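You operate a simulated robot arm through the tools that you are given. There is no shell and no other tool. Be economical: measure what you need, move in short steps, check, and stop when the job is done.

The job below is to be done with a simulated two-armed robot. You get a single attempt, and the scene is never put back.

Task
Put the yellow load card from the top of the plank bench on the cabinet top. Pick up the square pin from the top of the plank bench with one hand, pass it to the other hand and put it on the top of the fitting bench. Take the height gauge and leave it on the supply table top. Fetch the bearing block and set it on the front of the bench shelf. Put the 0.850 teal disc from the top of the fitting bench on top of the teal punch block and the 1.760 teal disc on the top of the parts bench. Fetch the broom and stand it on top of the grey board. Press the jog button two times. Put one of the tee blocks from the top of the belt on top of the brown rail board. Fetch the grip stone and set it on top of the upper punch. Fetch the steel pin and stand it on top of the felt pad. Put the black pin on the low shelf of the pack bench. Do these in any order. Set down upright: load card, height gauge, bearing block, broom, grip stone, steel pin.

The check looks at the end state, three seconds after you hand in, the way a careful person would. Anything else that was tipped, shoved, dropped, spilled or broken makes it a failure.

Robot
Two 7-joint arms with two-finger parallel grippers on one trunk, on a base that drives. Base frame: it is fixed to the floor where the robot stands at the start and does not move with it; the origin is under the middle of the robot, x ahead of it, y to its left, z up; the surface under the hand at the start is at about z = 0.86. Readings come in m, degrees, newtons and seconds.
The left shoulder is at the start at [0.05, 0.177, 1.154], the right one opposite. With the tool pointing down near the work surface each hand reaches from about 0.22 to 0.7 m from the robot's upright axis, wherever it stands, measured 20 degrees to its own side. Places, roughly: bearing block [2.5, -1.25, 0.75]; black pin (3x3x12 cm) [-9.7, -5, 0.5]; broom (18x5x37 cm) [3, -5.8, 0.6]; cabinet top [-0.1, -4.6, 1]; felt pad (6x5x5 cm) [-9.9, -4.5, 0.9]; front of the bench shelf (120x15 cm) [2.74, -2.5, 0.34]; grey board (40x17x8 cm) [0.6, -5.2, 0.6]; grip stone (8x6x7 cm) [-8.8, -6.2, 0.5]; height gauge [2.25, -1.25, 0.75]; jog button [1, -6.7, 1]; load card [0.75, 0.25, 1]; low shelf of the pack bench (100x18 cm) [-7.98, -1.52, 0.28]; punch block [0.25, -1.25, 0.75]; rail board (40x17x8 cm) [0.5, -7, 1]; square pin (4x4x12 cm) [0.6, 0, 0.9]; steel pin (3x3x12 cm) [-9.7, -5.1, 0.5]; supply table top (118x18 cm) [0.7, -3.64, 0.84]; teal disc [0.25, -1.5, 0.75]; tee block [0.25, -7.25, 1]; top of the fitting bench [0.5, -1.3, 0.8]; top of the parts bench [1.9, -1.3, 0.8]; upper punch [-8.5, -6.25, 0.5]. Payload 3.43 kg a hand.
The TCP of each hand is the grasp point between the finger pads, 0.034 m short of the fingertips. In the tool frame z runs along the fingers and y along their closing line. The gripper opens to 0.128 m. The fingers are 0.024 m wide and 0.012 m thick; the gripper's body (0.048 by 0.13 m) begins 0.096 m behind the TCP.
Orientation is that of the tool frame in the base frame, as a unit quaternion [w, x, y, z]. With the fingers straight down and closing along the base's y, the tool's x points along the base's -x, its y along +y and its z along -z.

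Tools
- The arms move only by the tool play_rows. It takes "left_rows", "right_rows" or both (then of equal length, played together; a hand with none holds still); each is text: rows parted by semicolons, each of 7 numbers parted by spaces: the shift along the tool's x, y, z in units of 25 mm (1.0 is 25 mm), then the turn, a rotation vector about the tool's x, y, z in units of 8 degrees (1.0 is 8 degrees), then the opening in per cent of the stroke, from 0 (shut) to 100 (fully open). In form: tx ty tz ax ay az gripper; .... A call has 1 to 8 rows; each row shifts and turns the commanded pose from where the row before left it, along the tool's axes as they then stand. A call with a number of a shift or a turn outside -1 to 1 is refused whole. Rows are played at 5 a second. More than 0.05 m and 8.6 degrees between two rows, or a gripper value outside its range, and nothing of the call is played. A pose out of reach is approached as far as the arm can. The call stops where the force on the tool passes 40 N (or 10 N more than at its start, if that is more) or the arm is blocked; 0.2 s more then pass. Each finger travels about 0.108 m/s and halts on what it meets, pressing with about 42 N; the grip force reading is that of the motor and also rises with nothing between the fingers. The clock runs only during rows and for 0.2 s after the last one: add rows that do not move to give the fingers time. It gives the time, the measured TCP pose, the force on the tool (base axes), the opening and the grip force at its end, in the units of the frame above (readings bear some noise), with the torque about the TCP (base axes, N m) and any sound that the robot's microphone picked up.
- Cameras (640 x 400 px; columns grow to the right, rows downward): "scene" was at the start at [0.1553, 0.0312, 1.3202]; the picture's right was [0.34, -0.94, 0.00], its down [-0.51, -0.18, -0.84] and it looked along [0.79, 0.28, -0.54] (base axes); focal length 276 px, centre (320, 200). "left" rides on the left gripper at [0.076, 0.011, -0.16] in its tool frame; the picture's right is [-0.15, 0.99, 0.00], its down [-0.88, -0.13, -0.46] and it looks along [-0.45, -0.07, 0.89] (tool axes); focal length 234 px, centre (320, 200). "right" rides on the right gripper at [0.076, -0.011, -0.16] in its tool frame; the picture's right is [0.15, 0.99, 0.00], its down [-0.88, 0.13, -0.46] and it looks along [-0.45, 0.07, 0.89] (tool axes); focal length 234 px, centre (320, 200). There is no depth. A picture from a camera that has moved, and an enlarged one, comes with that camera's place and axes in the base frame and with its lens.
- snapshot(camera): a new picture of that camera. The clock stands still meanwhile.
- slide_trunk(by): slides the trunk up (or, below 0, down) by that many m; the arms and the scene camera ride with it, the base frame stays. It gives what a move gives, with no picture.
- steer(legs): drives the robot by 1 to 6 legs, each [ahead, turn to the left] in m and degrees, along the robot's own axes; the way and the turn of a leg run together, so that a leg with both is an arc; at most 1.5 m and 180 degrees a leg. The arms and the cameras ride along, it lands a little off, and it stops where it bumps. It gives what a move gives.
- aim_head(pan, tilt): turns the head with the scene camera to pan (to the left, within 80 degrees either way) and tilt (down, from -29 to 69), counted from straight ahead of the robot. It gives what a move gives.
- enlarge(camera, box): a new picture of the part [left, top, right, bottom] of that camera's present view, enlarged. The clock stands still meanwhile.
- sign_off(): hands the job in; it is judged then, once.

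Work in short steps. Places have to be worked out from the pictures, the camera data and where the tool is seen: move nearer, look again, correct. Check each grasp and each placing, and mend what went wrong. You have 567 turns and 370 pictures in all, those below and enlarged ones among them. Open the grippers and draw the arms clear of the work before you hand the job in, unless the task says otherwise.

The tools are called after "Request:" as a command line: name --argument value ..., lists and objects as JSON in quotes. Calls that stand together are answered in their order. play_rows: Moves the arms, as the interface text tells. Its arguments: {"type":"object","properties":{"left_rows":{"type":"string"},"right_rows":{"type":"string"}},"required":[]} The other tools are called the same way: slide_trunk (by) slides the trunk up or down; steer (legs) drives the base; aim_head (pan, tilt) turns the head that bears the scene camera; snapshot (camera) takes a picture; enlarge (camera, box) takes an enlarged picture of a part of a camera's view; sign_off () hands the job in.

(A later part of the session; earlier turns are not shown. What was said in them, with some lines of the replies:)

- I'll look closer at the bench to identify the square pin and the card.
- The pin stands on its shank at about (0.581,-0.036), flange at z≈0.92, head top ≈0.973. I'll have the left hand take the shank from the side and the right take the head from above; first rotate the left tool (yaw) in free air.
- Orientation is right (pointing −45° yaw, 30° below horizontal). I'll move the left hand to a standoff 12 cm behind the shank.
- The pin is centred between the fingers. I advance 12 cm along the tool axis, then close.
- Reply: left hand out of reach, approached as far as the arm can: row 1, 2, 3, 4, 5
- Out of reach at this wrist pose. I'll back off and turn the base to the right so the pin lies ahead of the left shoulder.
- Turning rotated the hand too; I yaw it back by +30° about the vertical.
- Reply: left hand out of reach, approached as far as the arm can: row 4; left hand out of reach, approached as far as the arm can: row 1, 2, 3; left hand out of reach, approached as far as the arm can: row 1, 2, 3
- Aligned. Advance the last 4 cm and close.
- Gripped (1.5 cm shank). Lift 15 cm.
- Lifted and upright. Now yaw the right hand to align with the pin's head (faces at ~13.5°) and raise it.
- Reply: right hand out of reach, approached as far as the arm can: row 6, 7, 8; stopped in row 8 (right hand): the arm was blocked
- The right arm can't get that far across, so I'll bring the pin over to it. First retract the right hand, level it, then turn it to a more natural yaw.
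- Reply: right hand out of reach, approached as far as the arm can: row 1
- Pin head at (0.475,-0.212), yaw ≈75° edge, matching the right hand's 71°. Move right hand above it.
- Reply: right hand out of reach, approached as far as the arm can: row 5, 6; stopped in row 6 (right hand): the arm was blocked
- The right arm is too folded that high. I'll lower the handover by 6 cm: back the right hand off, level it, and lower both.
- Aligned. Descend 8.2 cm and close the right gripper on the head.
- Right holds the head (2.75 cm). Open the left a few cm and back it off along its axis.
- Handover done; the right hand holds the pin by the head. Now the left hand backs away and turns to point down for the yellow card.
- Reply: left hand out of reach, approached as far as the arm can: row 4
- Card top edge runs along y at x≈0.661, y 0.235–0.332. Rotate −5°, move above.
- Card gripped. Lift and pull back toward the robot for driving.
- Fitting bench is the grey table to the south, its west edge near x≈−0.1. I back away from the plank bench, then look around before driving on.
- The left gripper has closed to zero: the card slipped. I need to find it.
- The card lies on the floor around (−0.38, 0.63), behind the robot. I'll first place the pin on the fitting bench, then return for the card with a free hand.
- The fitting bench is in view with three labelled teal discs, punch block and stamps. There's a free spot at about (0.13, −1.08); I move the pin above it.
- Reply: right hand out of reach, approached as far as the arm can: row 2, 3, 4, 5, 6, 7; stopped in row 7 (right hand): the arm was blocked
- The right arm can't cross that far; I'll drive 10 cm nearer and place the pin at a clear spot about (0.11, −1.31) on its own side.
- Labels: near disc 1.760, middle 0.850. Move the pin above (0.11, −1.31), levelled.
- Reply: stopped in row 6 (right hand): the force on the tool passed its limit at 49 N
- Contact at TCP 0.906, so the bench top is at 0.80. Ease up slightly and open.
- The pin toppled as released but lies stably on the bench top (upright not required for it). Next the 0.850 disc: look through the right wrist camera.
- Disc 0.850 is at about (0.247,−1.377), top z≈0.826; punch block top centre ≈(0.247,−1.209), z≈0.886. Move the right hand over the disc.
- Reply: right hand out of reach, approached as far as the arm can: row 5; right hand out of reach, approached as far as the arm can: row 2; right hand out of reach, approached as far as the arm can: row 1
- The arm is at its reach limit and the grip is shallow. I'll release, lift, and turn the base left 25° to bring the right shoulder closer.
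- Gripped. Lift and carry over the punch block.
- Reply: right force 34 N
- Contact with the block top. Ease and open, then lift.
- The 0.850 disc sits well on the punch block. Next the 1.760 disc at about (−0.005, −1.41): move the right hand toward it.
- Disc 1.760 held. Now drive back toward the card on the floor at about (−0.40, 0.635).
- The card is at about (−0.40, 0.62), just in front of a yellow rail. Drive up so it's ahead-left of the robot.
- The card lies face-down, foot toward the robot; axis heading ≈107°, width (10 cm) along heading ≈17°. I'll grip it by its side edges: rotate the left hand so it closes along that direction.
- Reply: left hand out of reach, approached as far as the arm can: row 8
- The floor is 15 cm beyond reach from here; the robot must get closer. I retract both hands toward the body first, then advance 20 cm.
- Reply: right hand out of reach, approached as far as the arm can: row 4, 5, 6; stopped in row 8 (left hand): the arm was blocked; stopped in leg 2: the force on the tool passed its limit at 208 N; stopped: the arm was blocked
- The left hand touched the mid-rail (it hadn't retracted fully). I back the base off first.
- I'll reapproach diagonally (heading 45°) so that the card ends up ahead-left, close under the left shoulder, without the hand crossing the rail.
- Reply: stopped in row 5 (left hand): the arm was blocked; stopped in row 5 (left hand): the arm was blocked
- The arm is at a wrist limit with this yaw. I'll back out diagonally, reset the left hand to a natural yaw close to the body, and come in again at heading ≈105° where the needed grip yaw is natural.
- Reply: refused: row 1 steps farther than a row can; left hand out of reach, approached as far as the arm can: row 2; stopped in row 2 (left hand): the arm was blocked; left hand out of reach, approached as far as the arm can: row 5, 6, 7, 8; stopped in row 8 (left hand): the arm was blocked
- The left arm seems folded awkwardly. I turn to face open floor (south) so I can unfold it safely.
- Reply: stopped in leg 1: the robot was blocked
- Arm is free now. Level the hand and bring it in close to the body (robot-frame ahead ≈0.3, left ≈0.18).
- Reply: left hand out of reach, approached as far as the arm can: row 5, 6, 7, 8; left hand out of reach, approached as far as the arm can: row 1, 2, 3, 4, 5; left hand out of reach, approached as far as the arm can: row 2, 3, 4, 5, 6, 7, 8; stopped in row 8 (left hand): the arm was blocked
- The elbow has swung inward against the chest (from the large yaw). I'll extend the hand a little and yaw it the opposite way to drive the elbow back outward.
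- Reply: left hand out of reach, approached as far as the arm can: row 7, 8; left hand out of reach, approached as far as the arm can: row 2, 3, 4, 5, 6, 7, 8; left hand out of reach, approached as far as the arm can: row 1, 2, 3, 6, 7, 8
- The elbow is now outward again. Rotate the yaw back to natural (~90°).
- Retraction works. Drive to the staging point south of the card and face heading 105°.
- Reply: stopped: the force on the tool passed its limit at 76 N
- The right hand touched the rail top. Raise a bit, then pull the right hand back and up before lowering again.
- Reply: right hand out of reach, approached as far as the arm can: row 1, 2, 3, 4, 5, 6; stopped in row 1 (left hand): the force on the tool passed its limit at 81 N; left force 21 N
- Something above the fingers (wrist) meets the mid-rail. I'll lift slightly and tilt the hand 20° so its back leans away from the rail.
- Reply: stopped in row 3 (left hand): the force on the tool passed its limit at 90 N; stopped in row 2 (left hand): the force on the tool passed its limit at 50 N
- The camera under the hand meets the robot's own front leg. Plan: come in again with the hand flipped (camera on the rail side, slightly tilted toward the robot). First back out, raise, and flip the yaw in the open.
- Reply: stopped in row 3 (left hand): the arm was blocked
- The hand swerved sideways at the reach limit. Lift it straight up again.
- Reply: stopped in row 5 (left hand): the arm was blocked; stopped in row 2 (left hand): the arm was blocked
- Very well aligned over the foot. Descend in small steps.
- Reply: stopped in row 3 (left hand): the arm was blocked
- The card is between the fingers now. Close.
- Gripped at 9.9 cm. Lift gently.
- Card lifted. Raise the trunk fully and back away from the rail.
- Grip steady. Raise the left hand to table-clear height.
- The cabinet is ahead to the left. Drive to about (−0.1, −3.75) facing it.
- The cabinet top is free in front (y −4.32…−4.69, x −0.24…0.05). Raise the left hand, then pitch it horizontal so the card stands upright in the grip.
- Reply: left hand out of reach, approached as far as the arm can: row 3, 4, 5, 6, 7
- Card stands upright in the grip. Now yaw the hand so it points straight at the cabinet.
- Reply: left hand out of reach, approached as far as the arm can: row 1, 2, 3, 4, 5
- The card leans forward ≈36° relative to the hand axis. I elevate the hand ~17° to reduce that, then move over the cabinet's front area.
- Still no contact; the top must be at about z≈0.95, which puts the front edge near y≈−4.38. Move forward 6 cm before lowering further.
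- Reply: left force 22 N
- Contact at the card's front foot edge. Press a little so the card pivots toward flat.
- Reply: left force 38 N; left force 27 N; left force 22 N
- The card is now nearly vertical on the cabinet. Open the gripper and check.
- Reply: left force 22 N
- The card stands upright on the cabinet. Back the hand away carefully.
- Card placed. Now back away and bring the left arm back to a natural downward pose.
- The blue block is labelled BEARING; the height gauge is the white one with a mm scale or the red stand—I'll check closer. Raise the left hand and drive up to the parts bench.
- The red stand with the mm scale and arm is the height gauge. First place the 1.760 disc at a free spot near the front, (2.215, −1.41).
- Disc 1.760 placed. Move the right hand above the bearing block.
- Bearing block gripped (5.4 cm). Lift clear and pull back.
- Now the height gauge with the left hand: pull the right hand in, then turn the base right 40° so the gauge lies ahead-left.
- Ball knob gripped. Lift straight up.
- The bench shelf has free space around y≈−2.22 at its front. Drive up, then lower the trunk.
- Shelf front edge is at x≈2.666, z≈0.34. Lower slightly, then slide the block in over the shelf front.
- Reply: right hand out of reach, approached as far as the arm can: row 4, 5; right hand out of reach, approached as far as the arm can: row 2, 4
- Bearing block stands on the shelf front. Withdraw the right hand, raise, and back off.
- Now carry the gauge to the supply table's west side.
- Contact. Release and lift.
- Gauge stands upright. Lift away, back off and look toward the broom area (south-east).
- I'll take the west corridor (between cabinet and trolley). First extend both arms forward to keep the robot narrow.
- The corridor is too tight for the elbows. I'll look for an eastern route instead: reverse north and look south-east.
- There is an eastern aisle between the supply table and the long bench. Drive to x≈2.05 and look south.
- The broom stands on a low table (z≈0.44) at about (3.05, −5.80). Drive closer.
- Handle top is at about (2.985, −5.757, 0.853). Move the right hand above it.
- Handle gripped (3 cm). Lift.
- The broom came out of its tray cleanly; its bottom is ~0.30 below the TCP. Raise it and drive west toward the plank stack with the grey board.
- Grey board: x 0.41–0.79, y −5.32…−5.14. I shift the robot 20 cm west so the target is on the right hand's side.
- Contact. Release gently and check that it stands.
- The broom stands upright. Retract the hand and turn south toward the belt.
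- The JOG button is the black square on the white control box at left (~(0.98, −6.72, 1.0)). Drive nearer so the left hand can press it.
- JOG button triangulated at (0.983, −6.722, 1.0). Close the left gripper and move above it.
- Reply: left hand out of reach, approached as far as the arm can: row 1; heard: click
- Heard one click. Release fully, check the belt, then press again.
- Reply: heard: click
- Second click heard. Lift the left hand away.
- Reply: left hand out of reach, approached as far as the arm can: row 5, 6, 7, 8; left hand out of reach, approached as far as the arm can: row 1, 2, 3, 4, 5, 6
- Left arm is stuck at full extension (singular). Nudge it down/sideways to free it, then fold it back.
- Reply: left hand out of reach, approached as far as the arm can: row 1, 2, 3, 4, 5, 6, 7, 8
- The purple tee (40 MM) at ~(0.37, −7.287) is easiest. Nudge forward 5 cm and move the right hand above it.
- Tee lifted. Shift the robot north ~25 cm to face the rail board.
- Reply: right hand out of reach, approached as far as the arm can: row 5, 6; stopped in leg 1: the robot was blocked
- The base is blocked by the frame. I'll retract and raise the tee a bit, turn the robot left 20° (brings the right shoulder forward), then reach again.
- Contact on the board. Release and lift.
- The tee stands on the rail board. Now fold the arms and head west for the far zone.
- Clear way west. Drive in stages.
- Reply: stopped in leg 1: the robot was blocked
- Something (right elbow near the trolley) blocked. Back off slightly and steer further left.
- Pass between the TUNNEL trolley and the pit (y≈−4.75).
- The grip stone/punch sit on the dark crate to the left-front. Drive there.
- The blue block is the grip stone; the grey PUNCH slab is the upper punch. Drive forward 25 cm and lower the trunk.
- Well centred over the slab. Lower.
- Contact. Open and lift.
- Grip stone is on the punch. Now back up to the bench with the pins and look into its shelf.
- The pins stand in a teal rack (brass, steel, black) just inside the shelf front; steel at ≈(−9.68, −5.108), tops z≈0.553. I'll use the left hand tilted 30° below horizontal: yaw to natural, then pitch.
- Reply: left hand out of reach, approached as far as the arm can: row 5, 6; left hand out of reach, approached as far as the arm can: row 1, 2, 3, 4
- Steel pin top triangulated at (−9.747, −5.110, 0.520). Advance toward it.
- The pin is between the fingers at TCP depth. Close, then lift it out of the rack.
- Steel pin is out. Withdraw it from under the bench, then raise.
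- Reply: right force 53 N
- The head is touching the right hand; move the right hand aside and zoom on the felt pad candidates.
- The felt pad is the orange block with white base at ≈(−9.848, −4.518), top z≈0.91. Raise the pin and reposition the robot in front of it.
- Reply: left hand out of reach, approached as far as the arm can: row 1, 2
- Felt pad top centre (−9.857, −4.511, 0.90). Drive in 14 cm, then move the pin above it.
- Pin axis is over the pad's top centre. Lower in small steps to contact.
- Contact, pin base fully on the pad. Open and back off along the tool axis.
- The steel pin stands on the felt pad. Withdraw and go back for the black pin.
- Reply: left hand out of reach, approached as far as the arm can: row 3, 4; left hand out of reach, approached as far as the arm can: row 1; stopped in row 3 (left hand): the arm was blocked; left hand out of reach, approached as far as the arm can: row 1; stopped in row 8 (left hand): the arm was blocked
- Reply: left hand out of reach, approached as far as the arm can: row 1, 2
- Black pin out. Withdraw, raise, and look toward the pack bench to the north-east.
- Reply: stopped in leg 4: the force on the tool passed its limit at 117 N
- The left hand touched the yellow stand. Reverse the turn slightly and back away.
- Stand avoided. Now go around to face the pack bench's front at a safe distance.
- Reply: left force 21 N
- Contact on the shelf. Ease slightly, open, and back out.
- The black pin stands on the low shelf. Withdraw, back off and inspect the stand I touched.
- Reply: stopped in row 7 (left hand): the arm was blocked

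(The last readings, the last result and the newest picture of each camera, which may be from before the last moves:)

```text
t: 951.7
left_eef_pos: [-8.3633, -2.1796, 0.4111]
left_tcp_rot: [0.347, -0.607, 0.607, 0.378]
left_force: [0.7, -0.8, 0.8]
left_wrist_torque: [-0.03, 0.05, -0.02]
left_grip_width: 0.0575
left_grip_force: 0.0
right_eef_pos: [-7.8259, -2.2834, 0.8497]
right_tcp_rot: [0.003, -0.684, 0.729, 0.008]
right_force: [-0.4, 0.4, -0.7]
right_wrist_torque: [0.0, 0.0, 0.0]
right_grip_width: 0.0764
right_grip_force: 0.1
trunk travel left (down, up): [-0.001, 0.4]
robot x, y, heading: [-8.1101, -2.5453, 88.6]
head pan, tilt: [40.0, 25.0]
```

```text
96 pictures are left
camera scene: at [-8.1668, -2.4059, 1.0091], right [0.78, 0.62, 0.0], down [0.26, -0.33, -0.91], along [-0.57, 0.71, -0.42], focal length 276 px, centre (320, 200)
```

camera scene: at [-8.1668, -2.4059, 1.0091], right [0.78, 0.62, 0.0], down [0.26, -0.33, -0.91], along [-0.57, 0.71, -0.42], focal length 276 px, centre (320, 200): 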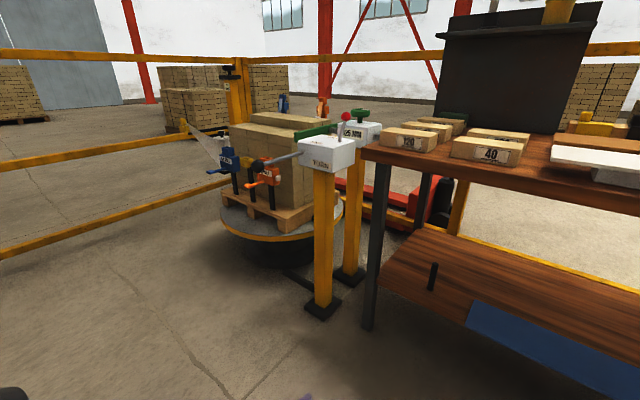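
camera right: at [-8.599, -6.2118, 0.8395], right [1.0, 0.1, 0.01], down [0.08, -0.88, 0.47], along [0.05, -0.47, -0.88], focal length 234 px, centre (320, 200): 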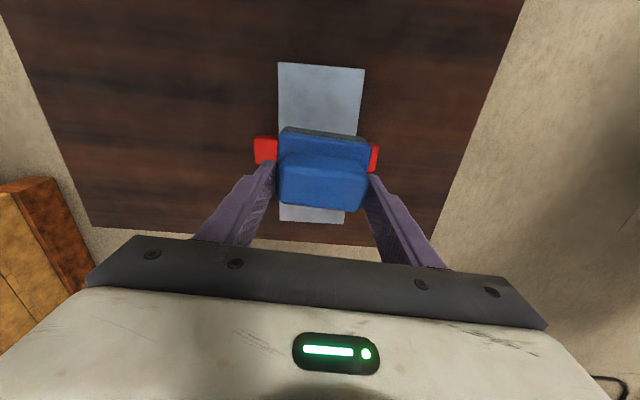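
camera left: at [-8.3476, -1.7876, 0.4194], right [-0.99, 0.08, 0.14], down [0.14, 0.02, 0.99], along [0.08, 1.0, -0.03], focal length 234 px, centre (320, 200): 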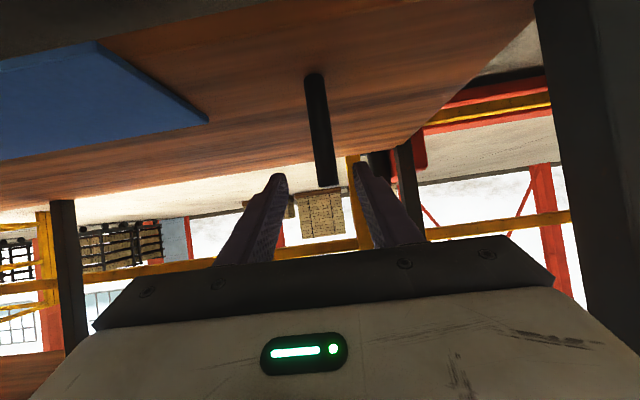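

Request:
enlarge --camera "scene" --box '[180, 80, 400, 240]'

```text
2.50 times, centred on (290, 160) of scene
camera zoom: at [-8.1668, -2.4059, 1.0091], right [0.78, 0.62, 0.0], down [0.26, -0.33, -0.91], along [-0.57, 0.71, -0.42], focal length 690 px, centre (395, 300)
```

zoom: 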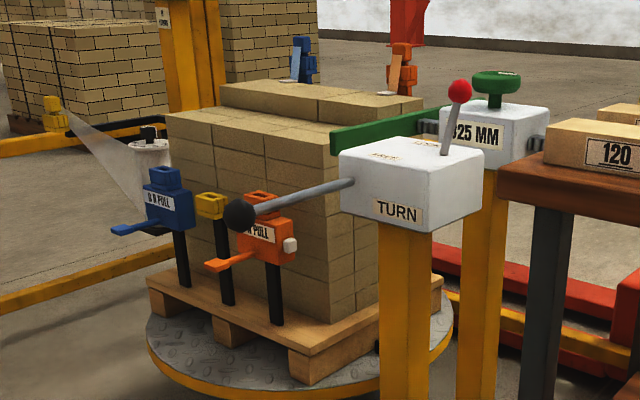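

Everything is placed; the stand looks undisturbed. Open both grippers fully and hold the arms clear.

Request:
play_rows --left_rows "-0.8 0 -0.4 0 0 0 100;-0.8 0 -0.4 0 0 0 100;0 0 0 0 0 0 100" --right_rows "0 0 0 0 0 0 100;0 0 0 0 0 0 100;0 0 0 0 0 0 100"

Request:
enlarge --camera "scene" --box '[340, 200, 560, 360]'

```text
t: 952.5
left_eef_pos: [-8.3629, -2.1777, 0.4564]
left_tcp_rot: [0.347, -0.607, 0.607, 0.377]
left_force: [-0.7, 0.3, 0.4]
left_wrist_torque: [0.01, 0.03, -0.02]
left_grip_width: 0.1279
left_grip_force: 0.1
right_eef_pos: [-7.8275, -2.2819, 0.8479]
right_tcp_rot: [0.002, -0.683, 0.73, 0.008]
right_force: [-0.4, 0.3, 0.4]
right_wrist_torque: [-0.01, -0.03, 0.03]
right_grip_width: 0.1278
right_grip_force: 0.0
trunk travel left (down, up): [-0.001, 0.4]
robot x, y, heading: [-8.1124, -2.5452, 88.8]
head pan, tilt: [40.0, 25.0]
```

```text
2.50 times, centred on (450, 280) of scene
camera zoom: at [-8.1664, -2.406, 1.0091], right [0.78, 0.63, 0.0], down [0.26, -0.33, -0.91], along [-0.57, 0.71, -0.42], focal length 690 px, centre (-5, 0)
```

zoom: 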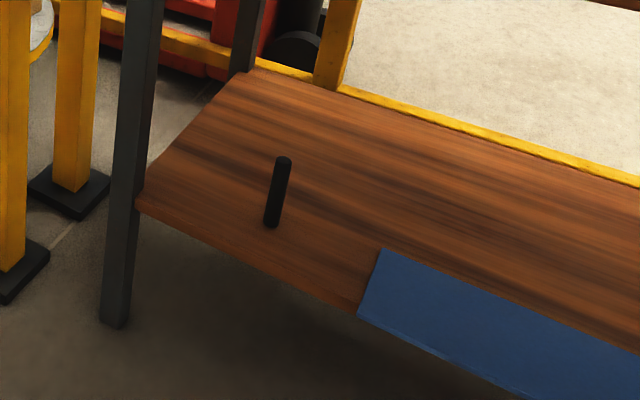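

All parts of the job are placed, grippers are open and arms clear; handing in.

Request:
sign_off

```text
The job is handed in.
```

All twelve parts of the job are done and handed in, but three things went wrong on the way that the check could count against it.

- **Square pin:** it was passed from hand to hand and put on the fitting bench, but it toppled when I released it. It lies flat on the bench top; the job did not ask for it to be upright.
- **Load card:** it slipped from the gripper and fell to the floor early on. I picked it up and stood it upright on the cabinet top.
- **Bumps:** my left hand hit the yellow guard rail hard once, and later the lever stand beside the pack bench with a peak of about 117 N. The robot was also blocked once beside a trolley. The stand and trolley looked normal afterwards. I had no earlier close view of the stand, so I cannot rule out that its turn lever moved.

The height gauge, bearing block, broom, grip stone and steel pin were all standing upright when I left them, and the jog button clicked twice.
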